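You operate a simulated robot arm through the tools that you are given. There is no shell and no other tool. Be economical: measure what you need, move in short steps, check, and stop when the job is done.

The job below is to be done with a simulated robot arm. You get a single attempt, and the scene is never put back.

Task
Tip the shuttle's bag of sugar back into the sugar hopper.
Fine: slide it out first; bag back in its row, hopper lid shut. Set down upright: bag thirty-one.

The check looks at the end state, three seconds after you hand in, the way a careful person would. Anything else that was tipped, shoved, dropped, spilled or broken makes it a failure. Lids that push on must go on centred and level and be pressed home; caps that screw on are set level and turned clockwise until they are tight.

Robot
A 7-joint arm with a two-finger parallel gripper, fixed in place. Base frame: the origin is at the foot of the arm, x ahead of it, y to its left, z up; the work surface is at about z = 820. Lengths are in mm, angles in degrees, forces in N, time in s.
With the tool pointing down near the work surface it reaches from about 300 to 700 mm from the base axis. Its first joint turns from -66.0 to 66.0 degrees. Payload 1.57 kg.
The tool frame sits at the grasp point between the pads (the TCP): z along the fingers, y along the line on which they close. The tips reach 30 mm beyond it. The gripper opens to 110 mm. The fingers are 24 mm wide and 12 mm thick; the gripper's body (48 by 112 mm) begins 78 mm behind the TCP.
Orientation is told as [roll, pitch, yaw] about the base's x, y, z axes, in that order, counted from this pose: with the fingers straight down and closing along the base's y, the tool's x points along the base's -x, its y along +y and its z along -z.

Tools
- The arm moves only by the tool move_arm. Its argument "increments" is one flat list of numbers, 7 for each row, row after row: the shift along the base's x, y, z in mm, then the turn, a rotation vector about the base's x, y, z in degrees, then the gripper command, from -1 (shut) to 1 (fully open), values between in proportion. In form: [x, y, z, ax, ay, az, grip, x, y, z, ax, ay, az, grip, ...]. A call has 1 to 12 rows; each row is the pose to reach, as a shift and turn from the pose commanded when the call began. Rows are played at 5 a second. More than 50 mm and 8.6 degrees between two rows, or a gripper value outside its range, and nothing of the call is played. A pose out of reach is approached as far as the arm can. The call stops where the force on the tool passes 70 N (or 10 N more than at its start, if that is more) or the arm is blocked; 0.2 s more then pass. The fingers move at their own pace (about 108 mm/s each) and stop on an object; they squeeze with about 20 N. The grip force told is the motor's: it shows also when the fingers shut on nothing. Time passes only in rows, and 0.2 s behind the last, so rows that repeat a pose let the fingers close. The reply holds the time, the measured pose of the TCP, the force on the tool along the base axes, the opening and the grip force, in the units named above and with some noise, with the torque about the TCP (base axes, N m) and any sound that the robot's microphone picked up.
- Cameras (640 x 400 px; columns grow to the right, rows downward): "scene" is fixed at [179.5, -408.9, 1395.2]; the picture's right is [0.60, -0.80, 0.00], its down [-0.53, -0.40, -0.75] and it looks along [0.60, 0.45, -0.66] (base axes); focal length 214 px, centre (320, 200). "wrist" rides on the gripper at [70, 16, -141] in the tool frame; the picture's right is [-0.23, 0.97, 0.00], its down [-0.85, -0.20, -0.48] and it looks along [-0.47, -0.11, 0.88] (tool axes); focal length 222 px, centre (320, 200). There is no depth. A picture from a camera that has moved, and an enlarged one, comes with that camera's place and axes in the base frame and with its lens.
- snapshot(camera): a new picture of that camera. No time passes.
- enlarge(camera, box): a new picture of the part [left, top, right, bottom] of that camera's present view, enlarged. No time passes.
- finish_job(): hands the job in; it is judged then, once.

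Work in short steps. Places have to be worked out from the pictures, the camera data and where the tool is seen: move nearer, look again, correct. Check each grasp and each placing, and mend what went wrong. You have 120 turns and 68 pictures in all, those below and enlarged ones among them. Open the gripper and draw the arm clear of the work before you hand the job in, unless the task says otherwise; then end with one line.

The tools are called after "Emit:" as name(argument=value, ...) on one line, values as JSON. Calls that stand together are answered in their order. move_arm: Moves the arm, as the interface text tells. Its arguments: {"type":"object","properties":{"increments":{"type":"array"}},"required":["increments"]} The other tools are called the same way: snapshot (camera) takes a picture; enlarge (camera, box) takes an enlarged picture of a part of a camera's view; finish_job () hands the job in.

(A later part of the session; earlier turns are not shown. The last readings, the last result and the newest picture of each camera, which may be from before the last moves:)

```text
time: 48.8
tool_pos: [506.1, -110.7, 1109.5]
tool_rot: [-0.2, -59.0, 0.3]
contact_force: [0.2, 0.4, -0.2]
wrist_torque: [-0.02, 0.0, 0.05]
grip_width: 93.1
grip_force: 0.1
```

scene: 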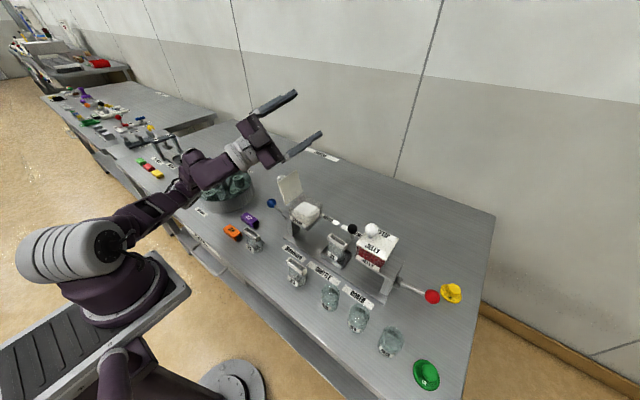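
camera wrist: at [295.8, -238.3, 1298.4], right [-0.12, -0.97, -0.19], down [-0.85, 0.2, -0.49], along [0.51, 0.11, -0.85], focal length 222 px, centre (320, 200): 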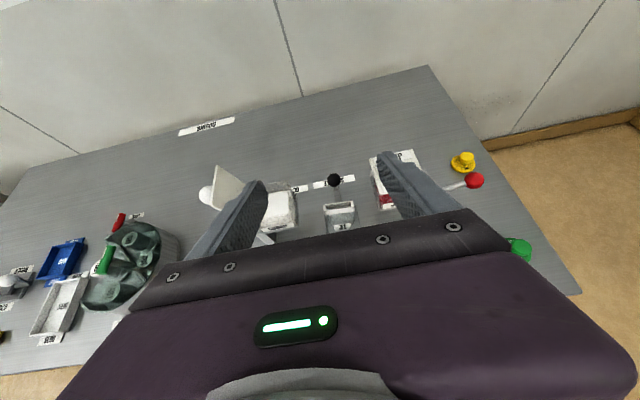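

Full spin works. Now test the pour height (z≈1050) with fingers at bag width, then extra pitch up.

Emit:
move_arm(increments=[0, 0, 0, 0, 0, 0, 0.18, 0, -1, -20, 0, 0, 0, 0.18, 0, -1, -40, 0, 0, 0, 0.18, 0, -1, -57, 0, 0, 0, 0.18, 0, -1, -57, 0, -8, 0, 0.18])

Emit:
enlarge(camera="scene", box=[250, 140, 350, 240])

Emit:
snapshot(camera="wrist")

```text
time: 50.0
tool_pos: [505.6, -115.1, 1052.9]
tool_rot: [-0.2, -67.1, 0.1]
contact_force: [-0.2, -0.2, 0.3]
wrist_torque: [0.01, 0.01, 0.0]
grip_width: 64.9
grip_force: 0.1
```

```text
4.00 times, centred on (300, 190) of scene
camera zoom: at [179.5, -408.9, 1395.1], right [0.6, -0.8, 0.0], down [-0.53, -0.4, -0.75], along [0.6, 0.45, -0.66], focal length 858 px, centre (400, 240)
```

zoom: 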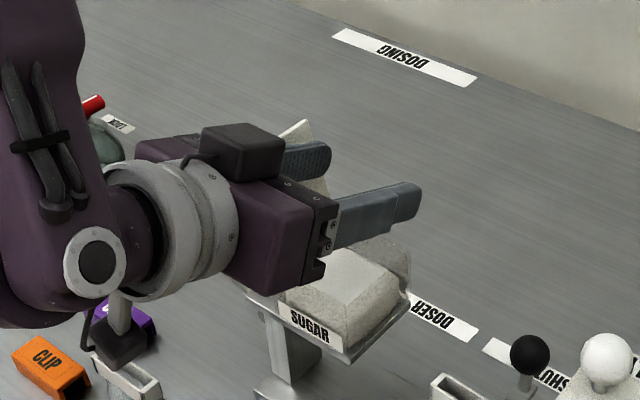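

```text
31 pictures are left
camera wrist: at [350.0, -97.7, 1042.1], right [0.09, 0.97, 0.21], down [-0.11, -0.2, 0.97], along [0.99, -0.11, 0.09], focal length 222 px, centre (320, 200)
```

wrist: 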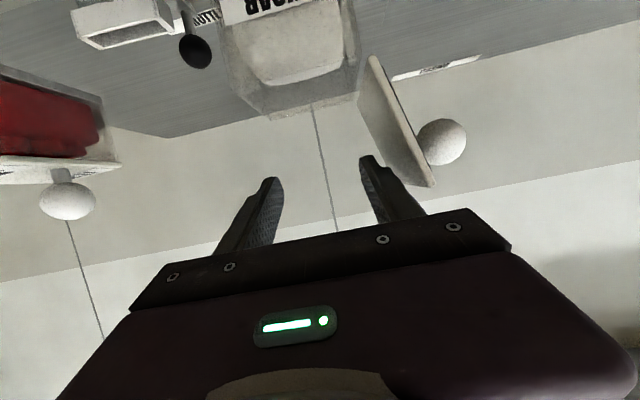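

The pour pose is reachable (e≈−23° at z 1053). Enlarge this view to verify hopper centring and lid clearance.

Emit:
enlarge(camera="wrist", box=[210, 0, 450, 150])

```text
2.67 times, centred on (330, 75) of wrist
camera zoom: at [350.0, -97.7, 1042.1], right [0.09, 0.97, 0.21], down [-0.11, -0.2, 0.97], along [0.99, -0.11, 0.09], focal length 592 px, centre (293, 533)
```

zoom: 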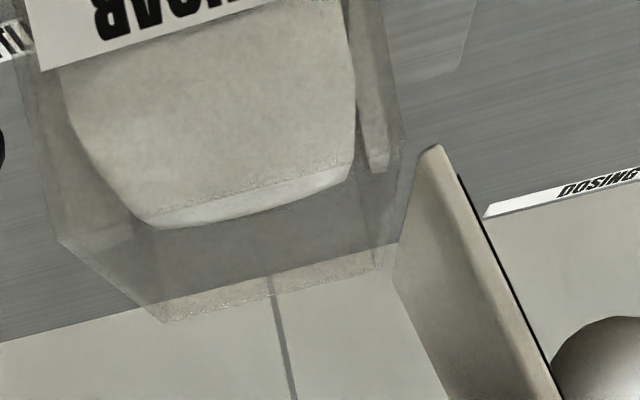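

Hopper opening: x 471–538, y −145…−75, rim z 985, centre (505,−110). Now rise, spin back to the flipped pose, and move in front of bag 31.

Emit:
move_arm(increments=[0, 3, 30, 0, 8, 0, 0.18, 0, 3, 57, 0, 8, 0, 0.18])

Emit:
move_arm(increments=[0, 0, 0, 7.285, 0, -4.378, 0.7, 0, 0, 5, 14.57, 0, -8.755, 0.7, 0, 0, 10, 21.855, 0, -13.133, 0.7, 0, 0, 10, 29.14, 0, -17.51, 0.7, 0, 0, 10, 36.42, 0, -21.89, 0.7, 0, 0, 10, 43.71, 0, -26.27, 0.7, 0, 0, 10, 51, 0, -30.64, 0.7, 0, 0, 10, 58.28, 0, -35.02, 0.7, 0, 0, 10, 65.57, 0, -39.4, 0.7, 0, 0, 10, 72.85, 0, -43.78, 0.7, 0, 0, 10, 80.14, 0, -48.15, 0.7, 0, 0, 10, 87.4, 0, -52.5, 0.7])

Emit:
move_arm(increments=[-10, -10, 0, 7.285, 0, -4.378, 0.7, -20, -20, 0, 14.57, 0, -8.755, 0.7, -30, -30, 0, 21.855, 0, -13.133, 0.7, -40, -45, 0, 29.14, 0, -17.51, 0.7, -50, -60, 0, 36.42, 0, -21.89, 0.7, -60, -75, 0, 43.71, 0, -26.27, 0.7, -70, -90, 0, 51, 0, -30.64, 0.7, -80, -100, 0, 58.28, 0, -35.02, 0.7, -85, -108, 0, 65.57, 0, -39.4, 0.7, -85, -110, 0, 66.9, 0, -40.2, 0.7])

```text
time: 50.6
tool_pos: [507.2, -108.3, 1110.4]
tool_rot: [-0.1, -59.0, 0.0]
contact_force: [1.0, -0.3, -0.4]
wrist_torque: [-0.02, -0.01, -0.03]
grip_width: 64.9
grip_force: 0.1
```

```text
time: 53.2
tool_pos: [505.2, -109.5, 1118.3]
tool_rot: [58.4, 10.3, -96.4]
contact_force: [-0.8, 0.4, -0.1]
wrist_torque: [0.01, 0.0, -0.02]
grip_width: 93.4
grip_force: 0.1
```

```text
time: 55.4
tool_pos: [422.2, -221.0, 1120.4]
tool_rot: [0.0, 59.1, 180.0]
contact_force: [0.6, -0.1, 0.0]
wrist_torque: [0.0, 0.01, 0.01]
grip_width: 93.6
grip_force: 0.0
```

At flipped pose in front of the bag. Descend to a look-over position at z≈975.

Emit:
move_arm(increments=[0, 0, -45, 0, 0, 0, 0.7, 0, 0, -90, 0, 0, 0, 0.7, 0, 0, -145, 0, 0, 0, 0.7])

Emit:
move_arm(increments=[0, 0, -45, 0, 0, 0, 0.7, 0, 0, -90, 0, 0, 0, 0.7, 0, 0, -138, 0, 0, 0, 0.7])

Emit:
enlarge(camera="wrist", box=[220, 80, 420, 220])

Emit:
enlarge(camera="scene", box=[270, 180, 390, 300])

```text
refused: row 3 steps farther than a row can; nothing moved
```

```text
time: 56.2
tool_pos: [422.0, -218.1, 981.6]
tool_rot: [0.1, 58.9, -179.9]
contact_force: [0.1, -0.2, -0.5]
wrist_torque: [0.03, 0.01, 0.02]
grip_width: 93.4
grip_force: 0.0
```

```text
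2.86 times, centred on (320, 150) of wrist
camera zoom: at [339.1, -234.5, 1114.4], right [-0.12, -0.97, -0.19], down [-0.85, 0.2, -0.49], along [0.51, 0.11, -0.85], focal length 635 px, centre (320, 343)
```

zoom: 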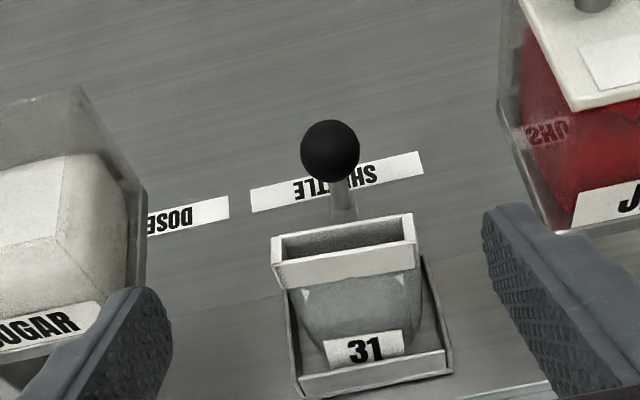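

```text
3.33 times, centred on (330, 240) of scene
camera zoom: at [179.5, -408.9, 1395.1], right [0.6, -0.8, 0.0], down [-0.53, -0.4, -0.75], along [0.6, 0.45, -0.66], focal length 715 px, centre (287, 67)
```

zoom: 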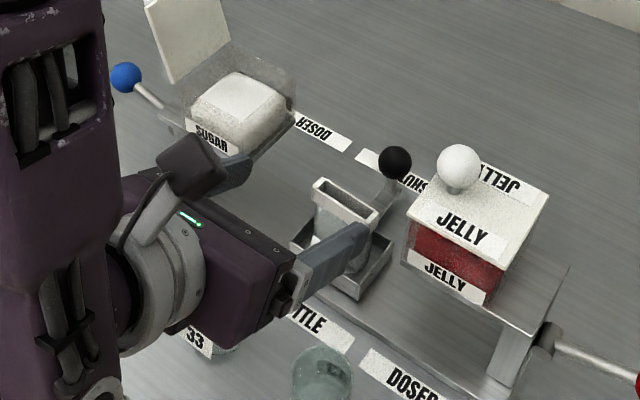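

Frame of bag 31: y ≈ −190…−250, x ≈ 502–527, rim z ≈ 905, band ~20 mm high. I approach along the tool axis, stopping about 35 mm short to look again.

Emit:
move_arm(increments=[0, -2, -33, 0, 0, 0, 0.7, 30, -2, -51, 0, 0, 0, 0.7, 62, -2, -70, 0, 0, 0, 0.7])

Emit:
enlarge(camera="wrist", box=[220, 80, 420, 220])

Emit:
enlarge(camera="scene", box=[250, 190, 370, 310])

```text
time: 57.0
tool_pos: [483.1, -222.5, 911.1]
tool_rot: [-0.1, 58.8, 179.9]
contact_force: [0.2, -0.1, -0.4]
wrist_torque: [0.01, -0.02, 0.0]
grip_width: 93.3
grip_force: 0.0
```

```text
2.86 times, centred on (320, 150) of wrist
camera zoom: at [399.7, -239.5, 1043.2], right [-0.12, -0.97, -0.19], down [-0.85, 0.2, -0.49], along [0.51, 0.11, -0.85], focal length 635 px, centre (320, 343)
```

zoom: 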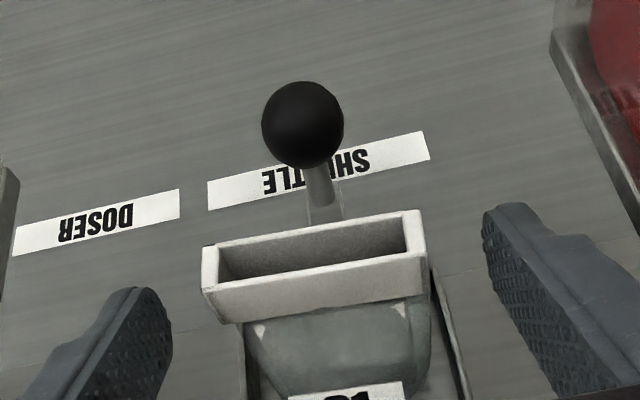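

```text
3.33 times, centred on (310, 250) of scene
camera zoom: at [179.5, -409.0, 1395.2], right [0.6, -0.8, 0.0], down [-0.53, -0.4, -0.75], along [0.6, 0.45, -0.66], focal length 715 px, centre (353, 33)
```

zoom: 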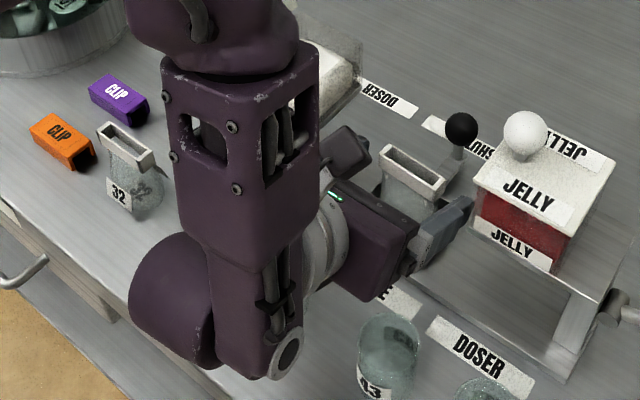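

Gripper is centred on the bag (y −222.5); wrist housing stays well above bag 33. Advance the last 30 mm and close on the frame ends.

Emit:
move_arm(increments=[15, 0, -9, 0, 0, 0, 0.7, 29, 0, -17.5, 0, 0, 0, 0.7])

Emit:
move_arm(increments=[0, 0, 0, 0, 0, 0, 0.3, 0, 0, 0, 0, 0, 0, 0.1, 0, 0, 0, 0, 0, 0, -0.3, 0, 0, 0, 0, 0, 0, -1, 0, 0, 0, 0, 0, 0, -1])

Emit:
enlarge(camera="wrist", box=[220, 80, 420, 220])

```text
time: 57.6
tool_pos: [512.0, -223.0, 892.8]
tool_rot: [0.1, 59.0, -180.0]
contact_force: [1.1, -0.4, 0.1]
wrist_torque: [-0.02, 0.01, -0.02]
grip_width: 93.5
grip_force: 0.0
```

```text
time: 58.8
tool_pos: [512.6, -222.5, 895.2]
tool_rot: [0.0, 59.0, -179.9]
contact_force: [-0.6, -0.4, 0.2]
wrist_torque: [0.02, -0.01, 0.01]
grip_width: 60.0
grip_force: 20.1
```

```text
2.86 times, centred on (320, 150) of wrist
camera zoom: at [428.8, -238.6, 1025.6], right [-0.12, -0.97, -0.19], down [-0.85, 0.2, -0.49], along [0.51, 0.11, -0.85], focal length 635 px, centre (320, 343)
```

zoom: 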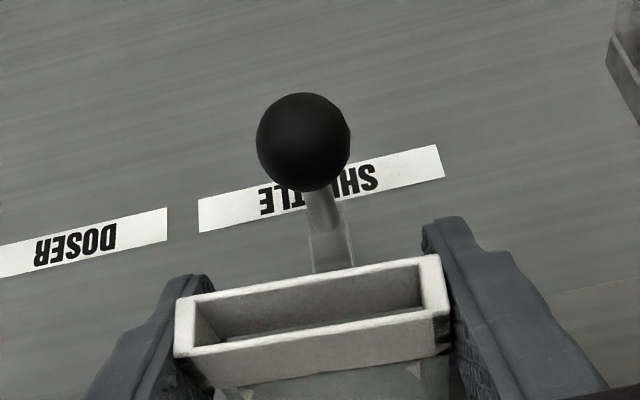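

Bag gripped at 60 mm width. Lift straight up and check.

Emit:
move_arm(increments=[0, 0, 15, 0, 0, 0, -1, 0, 0, 40, 0, 0, 0, -1, 0, 0, 70, 0, 0, 0, -1, 0, 0, 100, 0, 0, 0, -1, 0, 0, 130, 0, 0, 0, -1, 0, 0, 160, 0, 0, 0, -1, 0, 0, 190, 0, 0, 0, -1, 0, 0, 215, 0, 0, 0, -1])

Emit:
snapshot(camera="scene")

```text
time: 60.6
tool_pos: [511.4, -221.8, 1108.9]
tool_rot: [-0.1, 59.0, 179.9]
contact_force: [0.3, 0.3, -1.1]
wrist_torque: [-0.05, 0.0, -0.01]
grip_width: 59.9
grip_force: 20.2
```

```text
24 pictures are left
```

scene: 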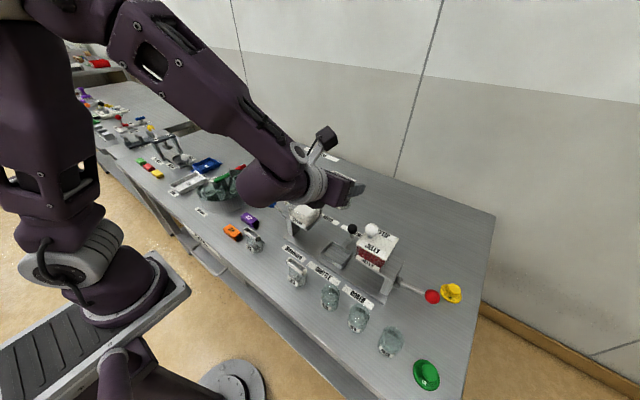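

Bag 31 is lifted cleanly; tray is empty and 32/33 stand undisturbed. Move over the open hopper.

Emit:
move_arm(increments=[3, 26, 0, 0, 0, 0, -1, 6, 52, 0, 0, 0, 0, -1, 9, 78, 0, 0, 0, 0, -1, 11, 102, 0, 0, 0, 0, -1, 11, 102, -20, 0, 0, 0, -1, 11, 102, -33, 0, 0, 0, -1])

Emit:
enlarge(camera="wrist", box=[200, 80, 440, 220])

```text
time: 62.0
tool_pos: [523.4, -118.8, 1075.6]
tool_rot: [0.1, 59.0, -179.9]
contact_force: [0.4, -0.3, 0.9]
wrist_torque: [0.01, -0.01, -0.01]
grip_width: 59.7
grip_force: 20.3
```

```text
2.67 times, centred on (320, 150) of wrist
camera zoom: at [439.5, -136.4, 1206.5], right [-0.12, -0.97, -0.19], down [-0.85, 0.2, -0.49], along [0.51, 0.11, -0.85], focal length 592 px, centre (320, 333)
```

zoom: 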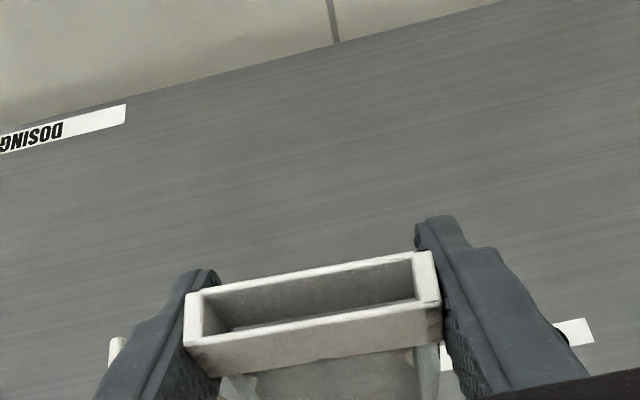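

Begin the spin over the hopper, lowering to z≈1052 by 64°.

Emit:
move_arm(increments=[0, 0, 0, -6.86, 0, 4.12, -1, 0, 0, 0, -13.71, 0, 8.24, -1, 0, 0, 0, -20.57, 0, 12.36, -1, 0, 0, 0, -27.42, 0, 16.48, -1, 0, 0, -4, -34.28, 0, 20.6, -1, 0, 0, -10, -41.14, 0, 24.72, -1, 0, 0, -16, -47.99, 0, 28.84, -1, 0, 0, -22, -54.85, 0, 32.96, -1])

Emit:
enlarge(camera="scene", box=[250, 140, 370, 240])

```text
time: 63.8
tool_pos: [522.9, -119.9, 1052.3]
tool_rot: [56.3, 22.0, -104.1]
contact_force: [-0.3, 0.7, -0.6]
wrist_torque: [0.02, 0.0, 0.02]
grip_width: 59.9
grip_force: 19.5
```

```text
4.00 times, centred on (310, 190) of scene
camera zoom: at [179.5, -409.0, 1395.1], right [0.6, -0.8, 0.0], down [-0.53, -0.4, -0.75], along [0.6, 0.45, -0.66], focal length 858 px, centre (360, 240)
```

zoom: 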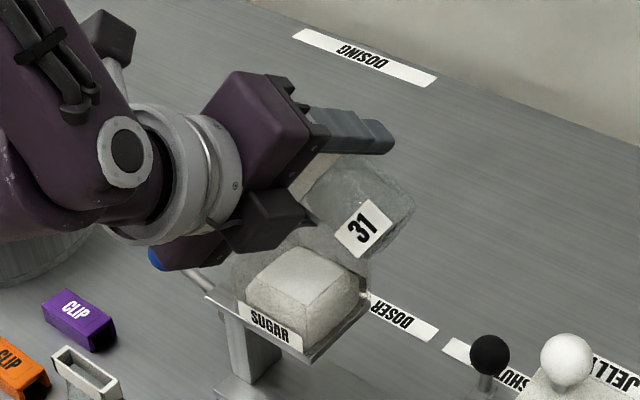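

The bag is tilted with its mouth over the hopper. Continue slowly through the main pouring range, shifting to keep the lip centred.

Emit:
move_arm(increments=[0, 0, 0, -3.43, 0, 2.06, -1, 0, 0, 0, -6.86, 0, 4.12, -1, 0, 0, 0, -10.28, 0, 6.18, -1, 1, 0, 0, -13.71, 0, 8.24, -1, 1, 0, 0, -17.14, 0, 10.3, -1, 1, 0, 0, -20.57, 0, 12.36, -1, 1, 1, 0, -24, 0, 14.42, -1, 1, 2, 0, -27.42, 0, 16.48, -1, 1, 4, 0, -30.85, 0, 18.54, -1, 1, 5, 0, -34.28, 0, 20.6, -1, 1, 7, 0, -37.71, 0, 22.66, -1, 1, 9, 0, -41.14, 0, 24.72, -1])

Emit:
enlarge(camera="scene", box=[250, 140, 370, 240])

```text
time: 66.4
tool_pos: [524.1, -111.1, 1053.1]
tool_rot: [57.0, -18.8, -78.2]
contact_force: [-0.3, 0.2, -1.2]
wrist_torque: [0.04, -0.01, -0.02]
grip_width: 59.9
grip_force: 20.2
```

```text
4.00 times, centred on (310, 190) of scene
camera zoom: at [179.5, -409.0, 1395.1], right [0.6, -0.8, 0.0], down [-0.53, -0.4, -0.75], along [0.6, 0.45, -0.66], focal length 858 px, centre (360, 240)
```

zoom: 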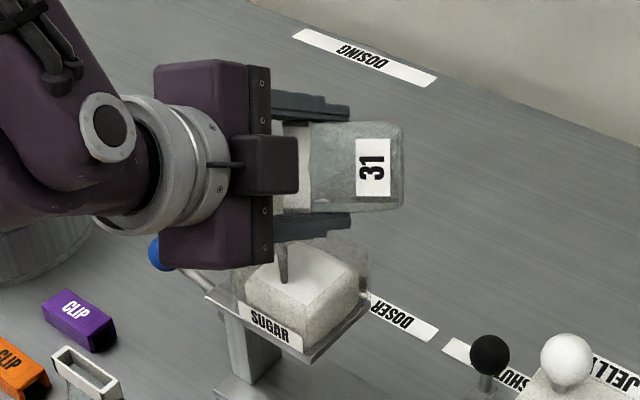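

A stream is falling into the hopper at about (495,−106) — well inside. Dwell, then continue rotating slowly.

Emit:
move_arm(increments=[0, 0, 0, 0, 0, 0, -1, 0, 0, 0, 0, 0, 0, -1, 0, 0, 0, 0, 0, 0, -1, 0, 1, 0, -3.43, 0, 2.06, -1, 0, 1, 0, -3.43, 0, 2.06, -1, 0, 2, 0, -6.86, 0, 4.12, -1, 0, 2, 0, -6.86, 0, 4.12, -1, 0, 3, 0, -10.28, 0, 6.18, -1, 0, 3, 0, -10.28, 0, 6.18, -1, -1, 5, 0, -13.71, 0, 8.24, -1, -1, 5, 0, -13.71, 0, 8.24, -1, -1, 5, 0, -13.71, 0, 8.24, -1])

Emit:
enlarge(camera="scene", box=[250, 140, 370, 240])

```text
time: 69.0
tool_pos: [524.1, -106.0, 1053.4]
tool_rot: [52.7, -31.8, -68.1]
contact_force: [0.7, -0.6, -0.1]
wrist_torque: [-0.03, -0.02, -0.04]
grip_width: 59.5
grip_force: 20.3
```

```text
4.00 times, centred on (310, 190) of scene
camera zoom: at [179.5, -408.9, 1395.1], right [0.6, -0.8, 0.0], down [-0.53, -0.4, -0.75], along [0.6, 0.45, -0.66], focal length 858 px, centre (360, 240)
```

zoom: 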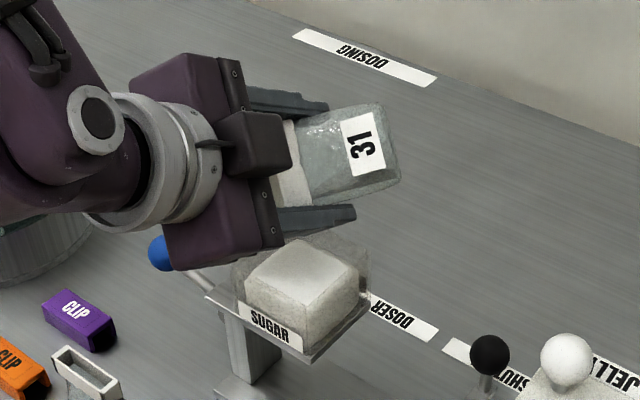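

Stream ended for now. Complete the inversion to 180° to make sure it empties fully.

Emit:
move_arm(increments=[-1, 4, 0, -5.57, 0, 3.35, -1, -2, 7, 0, -11.14, 0, 6.7, -1, -3, 9, 0, -16.71, 0, 10.04, -1, -4, 8, 0, -22.28, 0, 13.39, -1, -6, 5, 0, -27.85, 0, 16.74, -1, -8, 2, 0, -33.42, 0, 20.09, -1, -9, -2, 0, -38.99, 0, 23.43, -1, -10, -5, 0, -44.56, 0, 26.78, -1, -10, -5, 0, -44.56, 0, 26.78, -1, -10, -5, 0, -44.56, 0, 26.78, -1])

Emit:
enlarge(camera="scene", box=[250, 140, 370, 240])

Emit:
enlarge(camera="wrist", box=[200, 0, 440, 200])

```text
time: 71.2
tool_pos: [513.2, -112.5, 1052.5]
tool_rot: [0.0, -59.0, 0.1]
contact_force: [0.0, 0.0, -0.7]
wrist_torque: [0.02, 0.0, -0.01]
grip_width: 59.3
grip_force: 20.2
```

```text
4.00 times, centred on (310, 190) of scene
camera zoom: at [179.5, -408.9, 1395.1], right [0.6, -0.8, 0.0], down [-0.53, -0.4, -0.75], along [0.6, 0.45, -0.66], focal length 858 px, centre (360, 240)
```

zoom: 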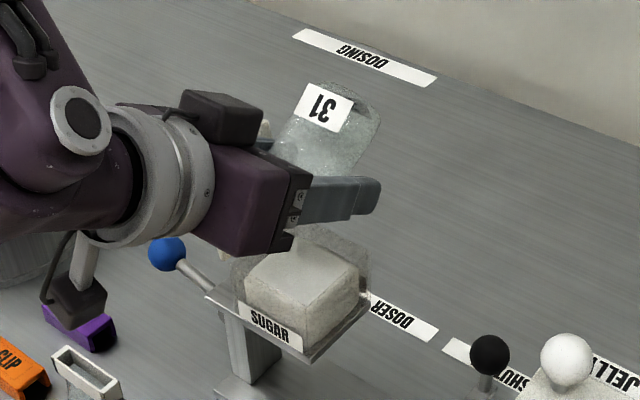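

```text
2.00 times, centred on (320, 100) of wrist
camera zoom: at [357.6, -95.4, 1065.2], right [0.12, 0.97, 0.19], down [0.03, -0.2, 0.98], along [0.99, -0.11, -0.05], focal length 444 px, centre (320, 400)
```

zoom: 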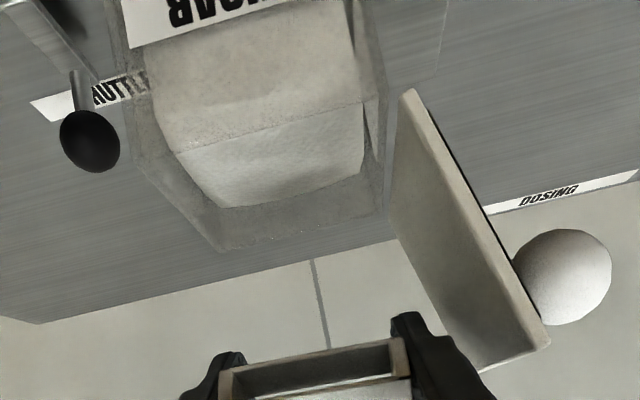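

The bag now looks clear. Pitch further for a last emptying and look into the mouth.

Emit:
move_arm(increments=[0, 0, 0, 0, -4, 0, -1, 0, 0, 0, 0, -8, 0, -1, 0, 0, 0, 0, -8, 0, -1, 0, 0, 0, 0, -8, 0, -1, 0, 0, 0, 0, -8, 0, -1, 0, 0, 0, 0, -8, 0, -1])

Emit:
enlarge(camera="wrist", box=[260, 130, 380, 230])

Emit:
enlarge(camera="scene", box=[290, 140, 370, 240])

```text
time: 72.6
tool_pos: [513.5, -111.2, 1053.1]
tool_rot: [-0.1, -67.0, 0.1]
contact_force: [-0.2, 0.4, -1.1]
wrist_torque: [0.01, -0.01, 0.01]
grip_width: 59.0
grip_force: 20.0
```

```text
4.00 times, centred on (320, 180) of wrist
camera zoom: at [357.4, -95.2, 1043.4], right [0.09, 0.97, 0.21], down [-0.11, -0.2, 0.97], along [0.99, -0.11, 0.09], focal length 888 px, centre (320, 280)
```

zoom: 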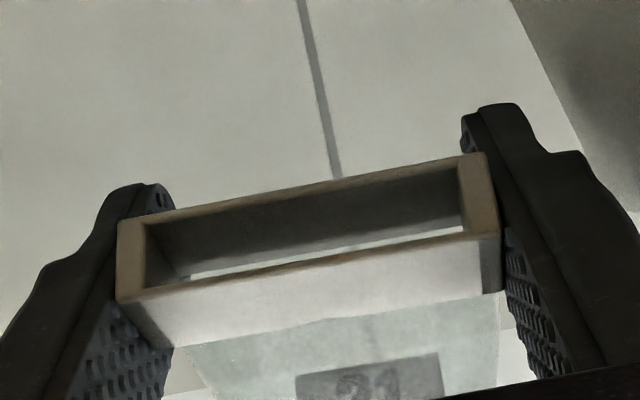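

```text
4.00 times, centred on (330, 190) of scene
camera zoom: at [179.5, -408.9, 1395.1], right [0.6, -0.8, 0.0], down [-0.53, -0.4, -0.75], along [0.6, 0.45, -0.66], focal length 858 px, centre (280, 240)
```

zoom: 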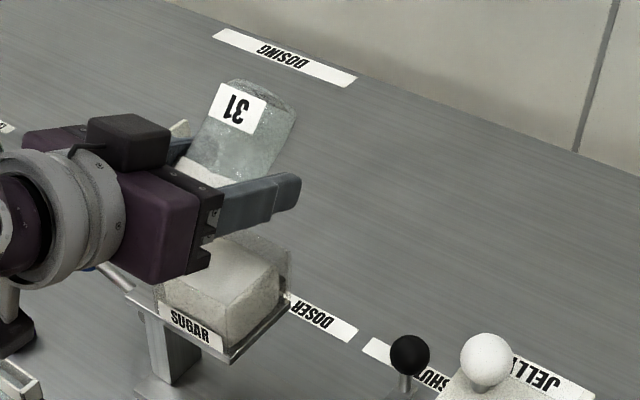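

Bag is empty. Since a forward-tilted placement in the row would be too close to the base, I'll set the bag back in the shuttle tray, regrasp from above and then place it. First undo pitch, rise and spin back upright.

Emit:
move_arm(increments=[0, 0, 10, 0, 8, 0, -1, 0, 0, 35, 0, 8, 0, -1, 0, 0, 57, 0, 8, 0, -1])

Emit:
move_arm(increments=[0, 0, 0, 7.285, 0, -4.378, -1, 0, 0, 0, 14.57, 0, -8.755, -1, 0, 0, 0, 21.855, 0, -13.133, -1, 0, 0, 0, 29.14, 0, -17.51, -1, 0, 0, 0, 36.42, 0, -21.89, -1, 0, 0, 0, 43.71, 0, -26.27, -1, 0, 0, 0, 51, 0, -30.64, -1, 0, 0, 0, 58.28, 0, -35.02, -1, 0, 0, 0, 65.57, 0, -39.4, -1, 0, 0, 0, 72.85, 0, -43.78, -1, 0, 0, 0, 80.14, 0, -48.15, -1, 0, 0, 0, 87.4, 0, -52.5, -1])

Emit:
move_arm(increments=[0, 0, 0, 7.285, 0, -4.378, -1, 0, 0, 0, 14.57, 0, -8.755, -1, 0, 0, 0, 21.855, 0, -13.133, -1, 0, -10, 0, 29.14, 0, -17.51, -1, 0, -25, 0, 36.42, 0, -21.89, -1, 0, -40, 0, 43.71, 0, -26.27, -1, 0, -55, 0, 51, 0, -30.64, -1, 0, -75, 0, 58.28, 0, -35.02, -1, 0, -95, 0, 65.57, 0, -39.4, -1, 0, -111, 0, 66.9, 0, -40.2, -1])

Emit:
enlarge(camera="wrist", box=[200, 80, 440, 220])

```text
time: 73.4
tool_pos: [515.0, -111.0, 1110.6]
tool_rot: [0.0, -58.9, 0.0]
contact_force: [0.2, -0.4, -1.1]
wrist_torque: [0.02, 0.02, 0.02]
grip_width: 59.4
grip_force: 19.9
```

```text
time: 76.0
tool_pos: [513.5, -108.9, 1109.4]
tool_rot: [58.5, 10.4, -96.3]
contact_force: [0.2, -0.4, -0.7]
wrist_torque: [0.02, 0.0, 0.01]
grip_width: 59.3
grip_force: 20.3
```

```text
time: 78.2
tool_pos: [513.5, -221.8, 1111.6]
tool_rot: [-0.2, 59.0, 179.7]
contact_force: [0.3, -0.5, -0.6]
wrist_torque: [0.02, 0.03, -0.02]
grip_width: 59.4
grip_force: 20.0
```

```text
2.67 times, centred on (320, 150) of wrist
camera zoom: at [429.4, -238.8, 1242.4], right [-0.12, -0.97, -0.2], down [-0.85, 0.2, -0.49], along [0.51, 0.11, -0.85], focal length 592 px, centre (320, 333)
```

zoom: 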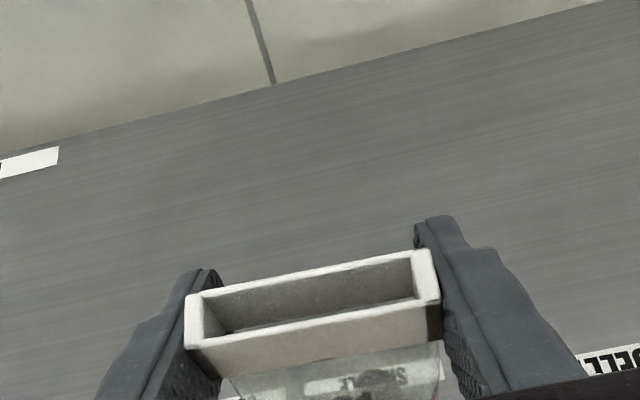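

Bag still firmly and squarely held. Lower it back into the tray with the same pose as it was picked.

Emit:
move_arm(increments=[-1, 0, -45, 0, 0, 0, -1, -1, 0, -90, 0, 0, 0, -1, -1, 0, -135, 0, 0, 0, -1, -1, 0, -170, 0, 0, 0, -1, -1, 0, -190, 0, 0, 0, -1, -1, 0, -203, 0, 0, 0, -1, -1, 0, -211, 0, 0, 0, -1, -1, 0, -215, 0, 0, 0, -1])

Emit:
enlarge(camera="scene", box=[270, 190, 390, 290])

```text
time: 80.0
tool_pos: [512.5, -222.6, 895.0]
tool_rot: [0.0, 59.0, 179.9]
contact_force: [0.1, -0.4, -0.5]
wrist_torque: [0.0, 0.01, 0.03]
grip_width: 59.1
grip_force: 20.4
```

```text
4.00 times, centred on (330, 240) of scene
camera zoom: at [179.5, -409.0, 1395.1], right [0.6, -0.8, 0.0], down [-0.53, -0.4, -0.75], along [0.6, 0.45, -0.66], focal length 858 px, centre (280, 40)
```

zoom: 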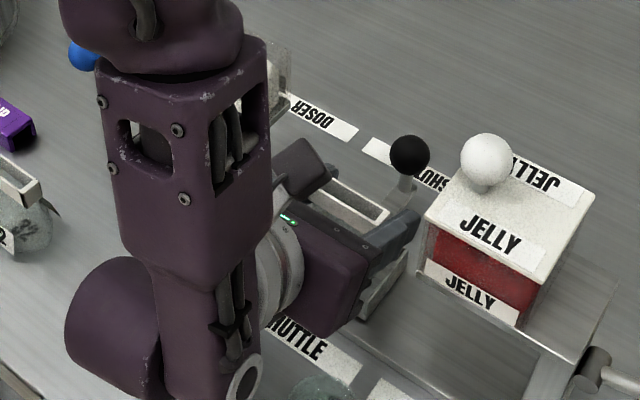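

Not yet touching; creep down until slight contact shows.

Emit:
move_arm(increments=[0, 0, -1.5, 0, 0, 0, -1, 0, 0, -3, 0, 0, 0, -1])

```text
time: 80.6
tool_pos: [512.9, -222.5, 894.1]
tool_rot: [0.1, 59.1, -180.0]
contact_force: [0.5, -0.6, 10.7]
wrist_torque: [-0.03, 0.12, -0.09]
grip_width: 59.8
grip_force: 19.5
```

Contact with the tray floor (10.7 N). Ease up 1 mm, open, and retreat along the tool axis.

Emit:
move_arm(increments=[0, 0, 1.5, 0, 0, 0, -1, 0, 0, 1.5, 0, 0, 0, 0.3, 0, 0, 1.5, 0, 0, 0, 0.7, 0, 0, 1.5, 0, 0, 0, 0.7, -25, 0, 16.5, 0, 0, 0, 0.7, -50, 0, 32, 0, 0, 0, 0.7, -75, 0, 47, 0, 0, 0, 0.7])

Emit:
enlarge(camera="wrist", box=[220, 80, 420, 220])

```text
time: 82.2
tool_pos: [439.0, -221.7, 941.0]
tool_rot: [-0.1, 59.0, 180.1]
contact_force: [-0.2, 0.3, 0.3]
wrist_torque: [-0.01, -0.01, -0.01]
grip_width: 93.9
grip_force: 0.1
```

```text
2.86 times, centred on (320, 150) of wrist
camera zoom: at [353.2, -238.0, 1072.0], right [-0.12, -0.97, -0.2], down [-0.85, 0.2, -0.49], along [0.51, 0.11, -0.85], focal length 635 px, centre (320, 343)
```

zoom: 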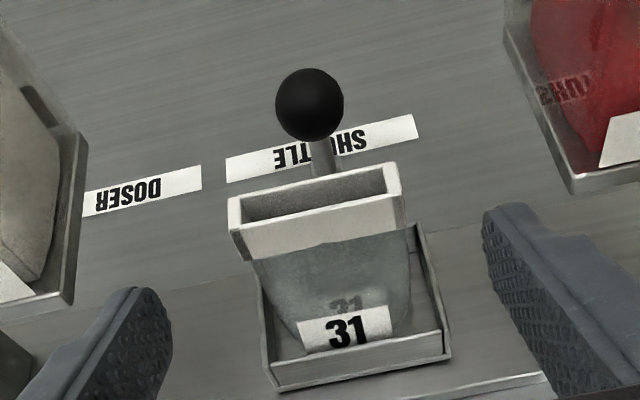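

Bag 31 stands upright in the tray, empty. Rise, bring the tool vertical, then yaw back to 0 (camera on the robot side).

Emit:
move_arm(increments=[0, 0, 40, 0, 0, 0, 0.7, 0, 0, 80, 0, 8.5, 0, 0.7, 0, 0, 120, 0, 17, 0, 0.7, 0, 0, 150, 0, 25.5, 0, 0.7, 0, 0, 170, 0, 34, 0, 0.7, 0, 0, 190, 0, 42.5, 0, 0.7, 0, 0, 200, 0, 51, 0, 0.7, 0, 0, 200, 0, 59, 0, 0.7])

Emit:
move_arm(increments=[0, 0, 0, 0, 0, 8.5, 0.7, 0, 0, 0, 0, 0, 17, 0.7, 0, 0, 0, 0, 0, 25.5, 0.7, 0, 0, 0, 0, 0, 34, 0.7, 0, 0, 0, 0, 0, 42.5, 0.7, 0, 0, 0, 0, 0, 51, 0.7, 0, 0, 0, 0, 0, 59.5, 0.7, 0, 0, 0, 0, 0, 68, 0.7, 0, 0, 0, 0, 0, 76.5, 0.7, 0, 0, 0, 0, 0, 85, 0.7, 0, 0, 0, 0, 0, 90, 0.7])

Emit:
move_arm(increments=[5, 0, 0, 0, 0, 8.5, 0.7, 12, 0, 0, 0, 0, 17, 0.7, 19, 0, 0, 0, 0, 25.5, 0.7, 26, 0, 0, 0, 0, 34, 0.7, 33, 0, 0, 0, 0, 42.5, 0.7, 40, 0, 0, 0, 0, 51, 0.7, 47, 0, 0, 0, 0, 59.5, 0.7, 54, 0, 0, 0, 0, 68, 0.7, 61, 0, 0, 0, 0, 76.5, 0.7, 68, 0, 0, 0, 0, 85, 0.7, 73, 0, 0, 0, 0, 90, 0.7])

Emit:
enlarge(camera="wrist", box=[200, 60, 440, 220])

```text
time: 84.0
tool_pos: [438.3, -222.9, 1138.6]
tool_rot: [0.1, -0.3, 179.9]
contact_force: [0.3, 0.4, 0.5]
wrist_torque: [0.03, 0.05, -0.02]
grip_width: 93.3
grip_force: 0.0
```

```text
time: 86.4
tool_pos: [437.4, -221.9, 1138.7]
tool_rot: [0.1, 0.0, -89.9]
contact_force: [0.0, -0.2, -0.6]
wrist_torque: [0.02, 0.0, -0.01]
grip_width: 93.3
grip_force: 0.1
```

```text
time: 88.8
tool_pos: [510.6, -222.7, 1139.4]
tool_rot: [0.0, 0.1, 0.1]
contact_force: [-0.8, -0.2, 0.6]
wrist_torque: [0.02, 0.02, -0.02]
grip_width: 93.3
grip_force: 0.0
```

```text
2.50 times, centred on (320, 140) of wrist
camera zoom: at [441.8, -206.8, 1279.9], right [0.23, 0.97, 0.0], down [0.86, -0.2, 0.48], along [0.47, -0.11, -0.88], focal length 555 px, centre (320, 350)
```

zoom: 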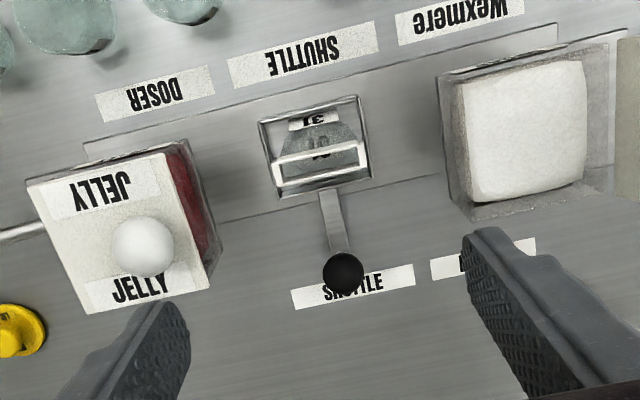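

Bag centre agrees with (511,−223). Descend vertically over the frame with 80 mm opening.

Emit:
move_arm(increments=[1, 0, -45, 0, 0, 0, 0.45, 1, 0, -90, 0, 0, 0, 0.45, 1, 0, -135, 0, 0, 0, 0.45, 1, 0, -175, 0, 0, 0, 0.45])

Emit:
enlarge(camera="wrist", box=[220, 80, 420, 220])

```text
time: 89.8
tool_pos: [513.3, -220.3, 964.3]
tool_rot: [0.0, 0.1, 0.0]
contact_force: [0.1, 0.3, -0.5]
wrist_torque: [0.02, 0.0, -0.01]
grip_width: 80.1
grip_force: 0.0
```

```text
2.86 times, centred on (320, 150) of wrist
camera zoom: at [443.9, -205.0, 1104.6], right [0.23, 0.97, 0.0], down [0.85, -0.2, 0.48], along [0.47, -0.11, -0.88], focal length 635 px, centre (320, 343)
```

zoom: 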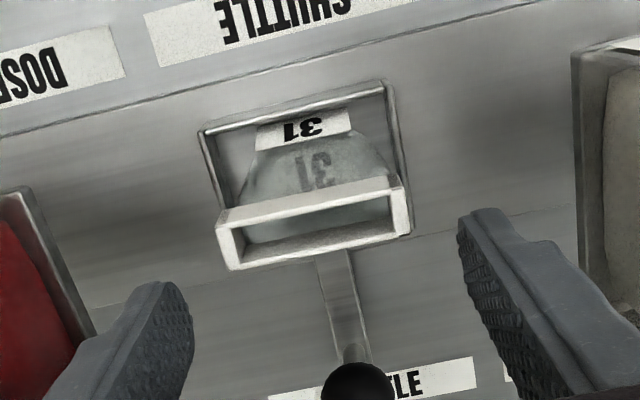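

Centre of the frame ≈ (508,−221.5). Descend the rest and close.

Emit:
move_arm(increments=[-4, -1, -35, 0, 0, 0, 0.45, -4, -1, -60, 0, 0, 0, 0.45, -4, -1, -71, 0, 0, 0, 0.45, -4, -1, -71, 0, 0, 0, 0.1, -4, -1, -71, 0, 0, 0, -0.3, -4, -1, -71, 0, 0, 0, -1, -4, -1, -71, 0, 0, 0, -1])

Emit:
move_arm(increments=[0, 0, 10, 0, 0, 0, -1, 0, 0, 30, 0, 0, 0, -1, 0, 0, 60, 0, 0, 0, -1, 0, 0, 90, 0, 0, 0, -1, 0, 0, 120, 0, 0, 0, -1, 0, 0, 150, 0, 0, 0, -1, 0, 0, 180, 0, 0, 0, -1])

Emit:
snapshot(camera="wrist")

```text
time: 91.4
tool_pos: [508.3, -222.8, 891.9]
tool_rot: [0.1, 0.0, 0.0]
contact_force: [-0.5, -0.5, -0.4]
wrist_torque: [0.02, -0.01, 0.0]
grip_width: 59.0
grip_force: 20.2
```

```text
time: 93.0
tool_pos: [507.3, -223.4, 1072.4]
tool_rot: [0.0, 0.0, 0.0]
contact_force: [0.1, 0.2, -0.1]
wrist_torque: [0.0, -0.01, 0.0]
grip_width: 58.9
grip_force: 19.8
```

```text
10 pictures are left
camera wrist: at [439.2, -207.2, 1214.0], right [0.23, 0.97, 0.0], down [0.86, -0.2, 0.48], along [0.47, -0.11, -0.88], focal length 222 px, centre (320, 200)
```

wrist: 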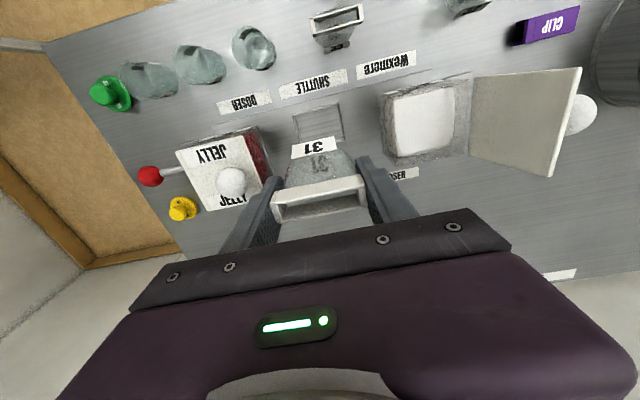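

Bag held. Move over the free slot between 32 and 33: bag 33's rim centre reads ≈(384,−175), bag 32 ≈(386,+5), so the slot is ≈(384,−86).

Emit:
move_arm(increments=[-42, 10, 0, 0, 0, 0, -1, -84, 30, 0, 0, 0, 0, -1, -124, 60, 0, 0, 0, 0, -1, -124, 100, 0, 0, 0, 0, -1, -124, 137, 0, 0, 0, 0, -1, -124, 137, -40, 0, 0, 0, -1, -124, 137, -80, 0, 0, 0, -1])

Emit:
snapshot(camera="wrist")

```text
time: 94.6
tool_pos: [380.7, -87.2, 992.1]
tool_rot: [0.0, 0.0, -0.2]
contact_force: [-0.4, 0.1, 0.4]
wrist_torque: [0.0, 0.01, 0.02]
grip_width: 58.9
grip_force: 20.3
```

```text
9 pictures are left
camera wrist: at [313.5, -71.0, 1132.8], right [0.23, 0.97, 0.0], down [0.85, -0.2, 0.48], along [0.47, -0.11, -0.88], focal length 222 px, centre (320, 200)
```

wrist: 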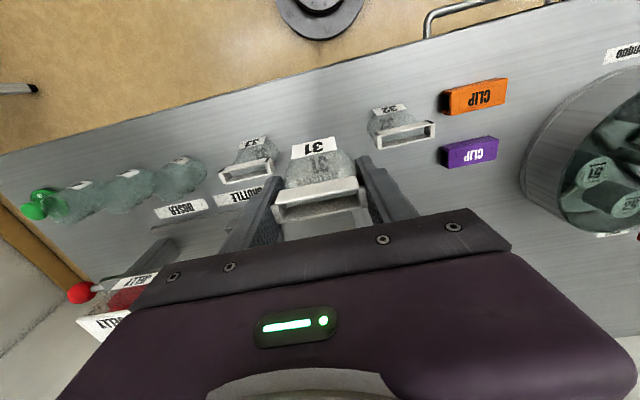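

Bag 33 at (385,−174), 32 at (384,5) → slot (384.7,−84.7); held bag at (382,−87). Shift (+2.5,+2) and descend, creeping at the end.

Emit:
move_arm(increments=[2.5, 2, -30, 0, 0, 0, -1, 2.5, 2, -60, 0, 0, 0, -1, 2.5, 2, -85, 0, 0, 0, -1, 2.5, 2, -98, 0, 0, 0, -1, 2.5, 2, -103, 0, 0, 0, -1])

Emit:
move_arm(increments=[0, 0, -1.5, 0, 0, 0, -1, 0, 0, -3, 0, 0, 0, -1])

```text
time: 95.8
tool_pos: [386.6, -84.9, 890.6]
tool_rot: [0.0, -0.1, -0.1]
contact_force: [0.4, 0.1, -0.6]
wrist_torque: [0.01, 0.03, 0.0]
grip_width: 59.2
grip_force: 19.5
```

```text
time: 96.4
tool_pos: [385.0, -85.2, 887.1]
tool_rot: [0.0, 0.0, 0.1]
contact_force: [-0.1, 0.3, -0.7]
wrist_torque: [-0.01, 0.02, -0.03]
grip_width: 59.1
grip_force: 20.1
```

No contact yet; keep creeping down.

Emit:
move_arm(increments=[0, 0, -1.5, 0, 0, 0, -1, 0, 0, -3, 0, 0, 0, -1])

Emit:
move_arm(increments=[0, 0, -1, 0, 0, 0, -1, 0, 0, -2, 0, 0, 0, -1])

```text
time: 97.0
tool_pos: [386.1, -85.0, 884.6]
tool_rot: [0.0, -0.1, 0.0]
contact_force: [0.9, 0.3, -0.4]
wrist_torque: [0.01, 0.02, 0.0]
grip_width: 59.2
grip_force: 20.2
```

```text
time: 97.6
tool_pos: [386.8, -83.9, 883.1]
tool_rot: [0.0, -0.1, -0.1]
contact_force: [0.6, 0.6, 0.2]
wrist_torque: [0.03, 0.0, 0.03]
grip_width: 59.1
grip_force: 20.3
```

Emit:
move_arm(increments=[0, 0, -1, 0, 0, 0, -1, 0, 0, -2, 0, 0, 0, -1])

Emit:
move_arm(increments=[0, 0, -1, 0, 0, 0, -1, 0, 0, -1, 0, 0, 0, -1])

```text
time: 98.2
tool_pos: [386.3, -83.4, 880.9]
tool_rot: [0.0, -0.1, 0.1]
contact_force: [0.2, 0.5, -0.2]
wrist_torque: [0.02, -0.02, -0.03]
grip_width: 59.3
grip_force: 20.0
```

```text
time: 98.8
tool_pos: [385.3, -84.1, 879.8]
tool_rot: [0.1, 0.0, 0.0]
contact_force: [0.0, -1.6, -1.6]
wrist_torque: [0.01, -0.02, 0.01]
grip_width: 59.2
grip_force: 20.1
```

Still no contact at z 880; continue in 1 mm steps.

Emit:
move_arm(increments=[0, 0, -1, 0, 0, 0, -1, 0, 0, -2, 0, 0, 0, -1])

Emit:
enlarge(camera="scene", box=[230, 200, 330, 300])

```text
time: 99.4
tool_pos: [385.2, -84.3, 876.5]
tool_rot: [0.0, 0.1, 0.0]
contact_force: [0.3, -0.2, 0.3]
wrist_torque: [0.0, 0.01, 0.0]
grip_width: 59.4
grip_force: 20.5
```

```text
4.00 times, centred on (280, 250) of scene
camera zoom: at [179.5, -408.9, 1395.1], right [0.6, -0.8, 0.0], down [-0.53, -0.4, -0.75], along [0.6, 0.45, -0.66], focal length 858 px, centre (480, 0)
```

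zoom: 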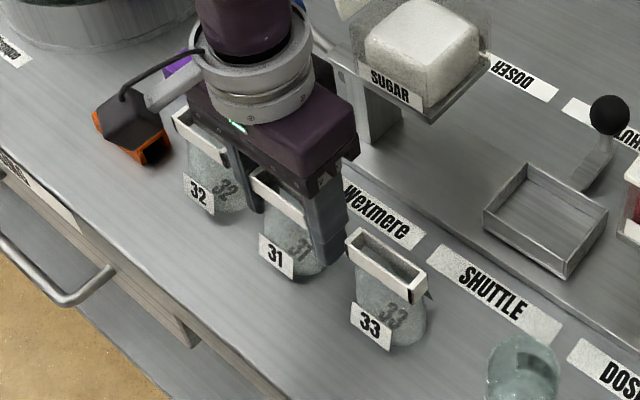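

Bag 31 is in line between 32 and 33, just above the bench. Creep on.

Emit:
move_arm(increments=[0, 0, -1, 0, 0, 0, -1, 0, 0, -2, 0, 0, 0, -1])

Emit:
move_arm(increments=[0, 0, 0, 0, 0, 0, -1])

```text
time: 100.0
tool_pos: [384.7, -83.8, 874.8]
tool_rot: [0.0, 0.1, 0.0]
contact_force: [0.3, -0.1, -0.3]
wrist_torque: [0.01, 0.0, -0.01]
grip_width: 59.1
grip_force: 20.7
```

```text
time: 100.4
tool_pos: [385.4, -84.5, 875.4]
tool_rot: [0.0, 0.0, 0.0]
contact_force: [0.2, -0.6, 0.0]
wrist_torque: [0.03, 0.02, 0.0]
grip_width: 59.3
grip_force: 20.3
```

Still free; continue down in 1 mm steps.

Emit:
move_arm(increments=[0, 0, -1, 0, 0, 0, -1, 0, 0, -2, 0, 0, 0, -1])

Emit:
move_arm(increments=[0, 0, -1, 0, 0, 0, -1, 0, 0, -1, 0, 0, 0, -1])

```text
time: 101.0
tool_pos: [385.5, -84.5, 872.7]
tool_rot: [0.0, -0.1, 0.1]
contact_force: [-2.6, -2.0, 10.3]
wrist_torque: [-0.12, 0.09, -0.02]
grip_width: 59.0
grip_force: 20.1
```

```text
time: 101.6
tool_pos: [386.4, -83.9, 873.1]
tool_rot: [0.0, -0.1, 0.0]
contact_force: [0.2, 0.5, 10.0]
wrist_torque: [0.03, -0.06, -0.01]
grip_width: 59.2
grip_force: 20.4
```

Contact with the bench. Ease up 1 mm, open slightly (70 mm, clear of neighbours), and rise straight up.

Emit:
move_arm(increments=[0, 0, 1.5, 0, 0, 0, -1, 0, 0, 1.5, 0, 0, 0, 0.25, 0, 0, 1.5, 0, 0, 0, 0.25, 0, 0, 1.5, 0, 0, 0, 0.25, 0, 0, 15, 0, 0, 0, 0.25, 0, 0, 45, 0, 0, 0, 0.25, 0, 0, 90, 0, 0, 0, 0.25, 0, 0, 135, 0, 0, 0, 0.25, 0, 0, 180, 0, 0, 0, 0.25, 0, 0, 228, 0, 0, 0, 0.25])

Emit:
snapshot(camera="wrist")

```text
time: 103.8
tool_pos: [386.6, -83.8, 1099.1]
tool_rot: [0.0, 0.0, 0.0]
contact_force: [-0.8, 0.2, 0.5]
wrist_torque: [0.02, 0.0, -0.01]
grip_width: 68.4
grip_force: 0.0
```

```text
7 pictures are left
camera wrist: at [316.2, -67.8, 1239.2], right [0.23, 0.97, 0.0], down [0.85, -0.2, 0.48], along [0.47, -0.11, -0.88], focal length 222 px, centre (320, 200)
```

wrist: 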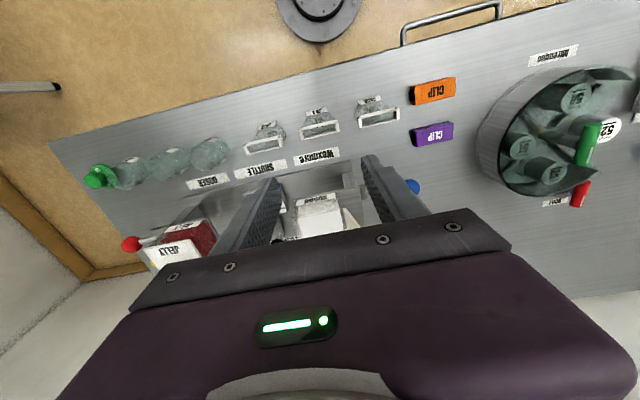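

All three bags stand in the row. Now go back to close the sugar lid: return to the pose from which I left the knob (yaw −90).

Emit:
move_arm(increments=[0, 0, 35, 0, 0, 0, 0.1, 0, 5, 67.5, 0, 0, -8.5, 0.1, 5, 12, 67.5, 0, 0, -17, 0.1, 10, 20, 67.5, 0, 0, -25.5, 0.1, 15, 28, 67.5, 0, 0, -34, 0.1, 20, 36, 67.5, 0, 0, -42.5, 0.1, 25, 44, 67.5, 0, 0, -51, 0.1, 30, 52, 67.5, 0, 0, -59.5, 0.1, 35, 60, 67.5, 0, 0, -68, 0.1, 39, 68, 67.5, 0, 0, -76.5, 0.1, 39, 74, 67.5, 0, 0, -85, 0.1, 39, 74, 67.5, 0, 0, -90, 0.1])

Emit:
move_arm(increments=[10, 0, 0, -8, 0, 0, 0.1, 20, 10, 0, -16.5, 0, 0, 0.1, 30, 20, 0, -25, 0, 0, 0.1, 40, 30, 0, -33.5, 0, 0, 0.1, 50, 40, -5, -42, 0, 0, 0.1, 60, 50, -10, -50.5, 0, 0, 0.1, 70, 50, -20, -59, 0, 0, 0.1, 75, 50, -35, -67.5, 0, 0, 0.1, 80, 50, -75, -76, 0, 0, 0.1, 80, 48, -119, -76, 0, 0, 0.1])

Emit:
enlarge(camera="scene", box=[240, 140, 340, 240])

```text
time: 106.4
tool_pos: [424.5, -9.2, 1168.2]
tool_rot: [0.1, -0.1, -90.1]
contact_force: [0.4, -0.8, 0.3]
wrist_torque: [0.0, -0.02, -0.01]
grip_width: 60.4
grip_force: 0.0
```

```text
time: 108.6
tool_pos: [500.6, 39.1, 1049.9]
tool_rot: [0.4, -76.1, -90.3]
contact_force: [-0.2, 0.0, 0.7]
wrist_torque: [-0.03, 0.0, 0.0]
grip_width: 60.4
grip_force: 0.1
```

```text
4.00 times, centred on (290, 190) of scene
camera zoom: at [179.5, -408.9, 1395.2], right [0.6, -0.8, 0.0], down [-0.53, -0.4, -0.75], along [0.6, 0.45, -0.66], focal length 858 px, centre (440, 240)
```

zoom: 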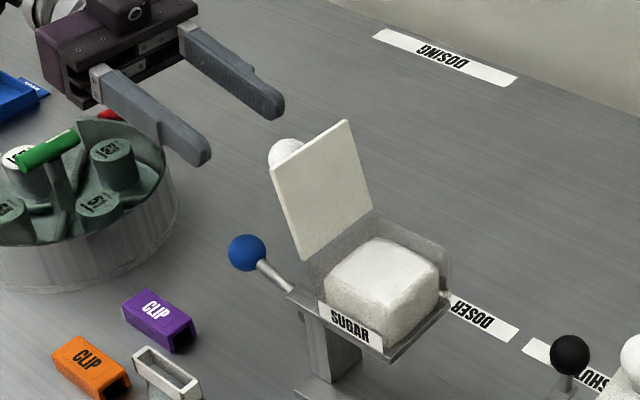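

Ball is between the fingers' paths. Advance to the release pose and close on it.

Emit:
move_arm(increments=[4, -12, -10, 0, 0, 0, 0.1, 4, -24, -16.5, 0, 0, 0, 0.1, 4, -37, -19.5, 0, 0, 0, 0.1, 4, -49, -22.5, 0, 0, 0, 0.1, 4, -49, -22.5, 0, 0, 0, -0.4, 4, -49, -22.5, 0, 0, 0, -1, 4, -49, -22.5, 0, 0, 0, -1])

```text
time: 110.2
tool_pos: [506.6, -10.8, 1026.5]
tool_rot: [-0.1, -76.1, -90.2]
contact_force: [-32.4, 3.5, -1.4]
wrist_torque: [0.22, -0.21, -0.58]
grip_width: 28.6
grip_force: 39.0
```

Ball gripped (28.6 mm) with a sideways bias; shift −2 mm in x while retracing the opening arc to ~64°.

Emit:
move_arm(increments=[-1.5, 0, 0, 0, 0, 0, -1, -2, -3, 4, 1, 0, 0, -1, -2, -6, 7.7, 2, 0, 0, -1, -2, -9.4, 11, 3, 0, 0, -1, -2, -13, 14, 4, 0, 0, -1, -2, -17, 17, 6, 0, 0, -1, -2, -21, 19.9, 8, 0, 0, -1, -2, -25.3, 22.3, 10, 0, 0, -1, -2, -29.7, 24.6, 12, 0, 0, -1, -2, -34.3, 26.4, 14, 0, 0, -1, -2, -38.9, 28.2, 16, 0, 0, -1, -2, -43.5, 29.6, 18, 0, 0, -1])

```text
time: 112.8
tool_pos: [505.2, -55.6, 1055.6]
tool_rot: [0.0, -57.9, -90.3]
contact_force: [-37.5, 13.6, -10.5]
wrist_torque: [1.11, 0.06, -0.56]
grip_width: 29.3
grip_force: 38.9
```

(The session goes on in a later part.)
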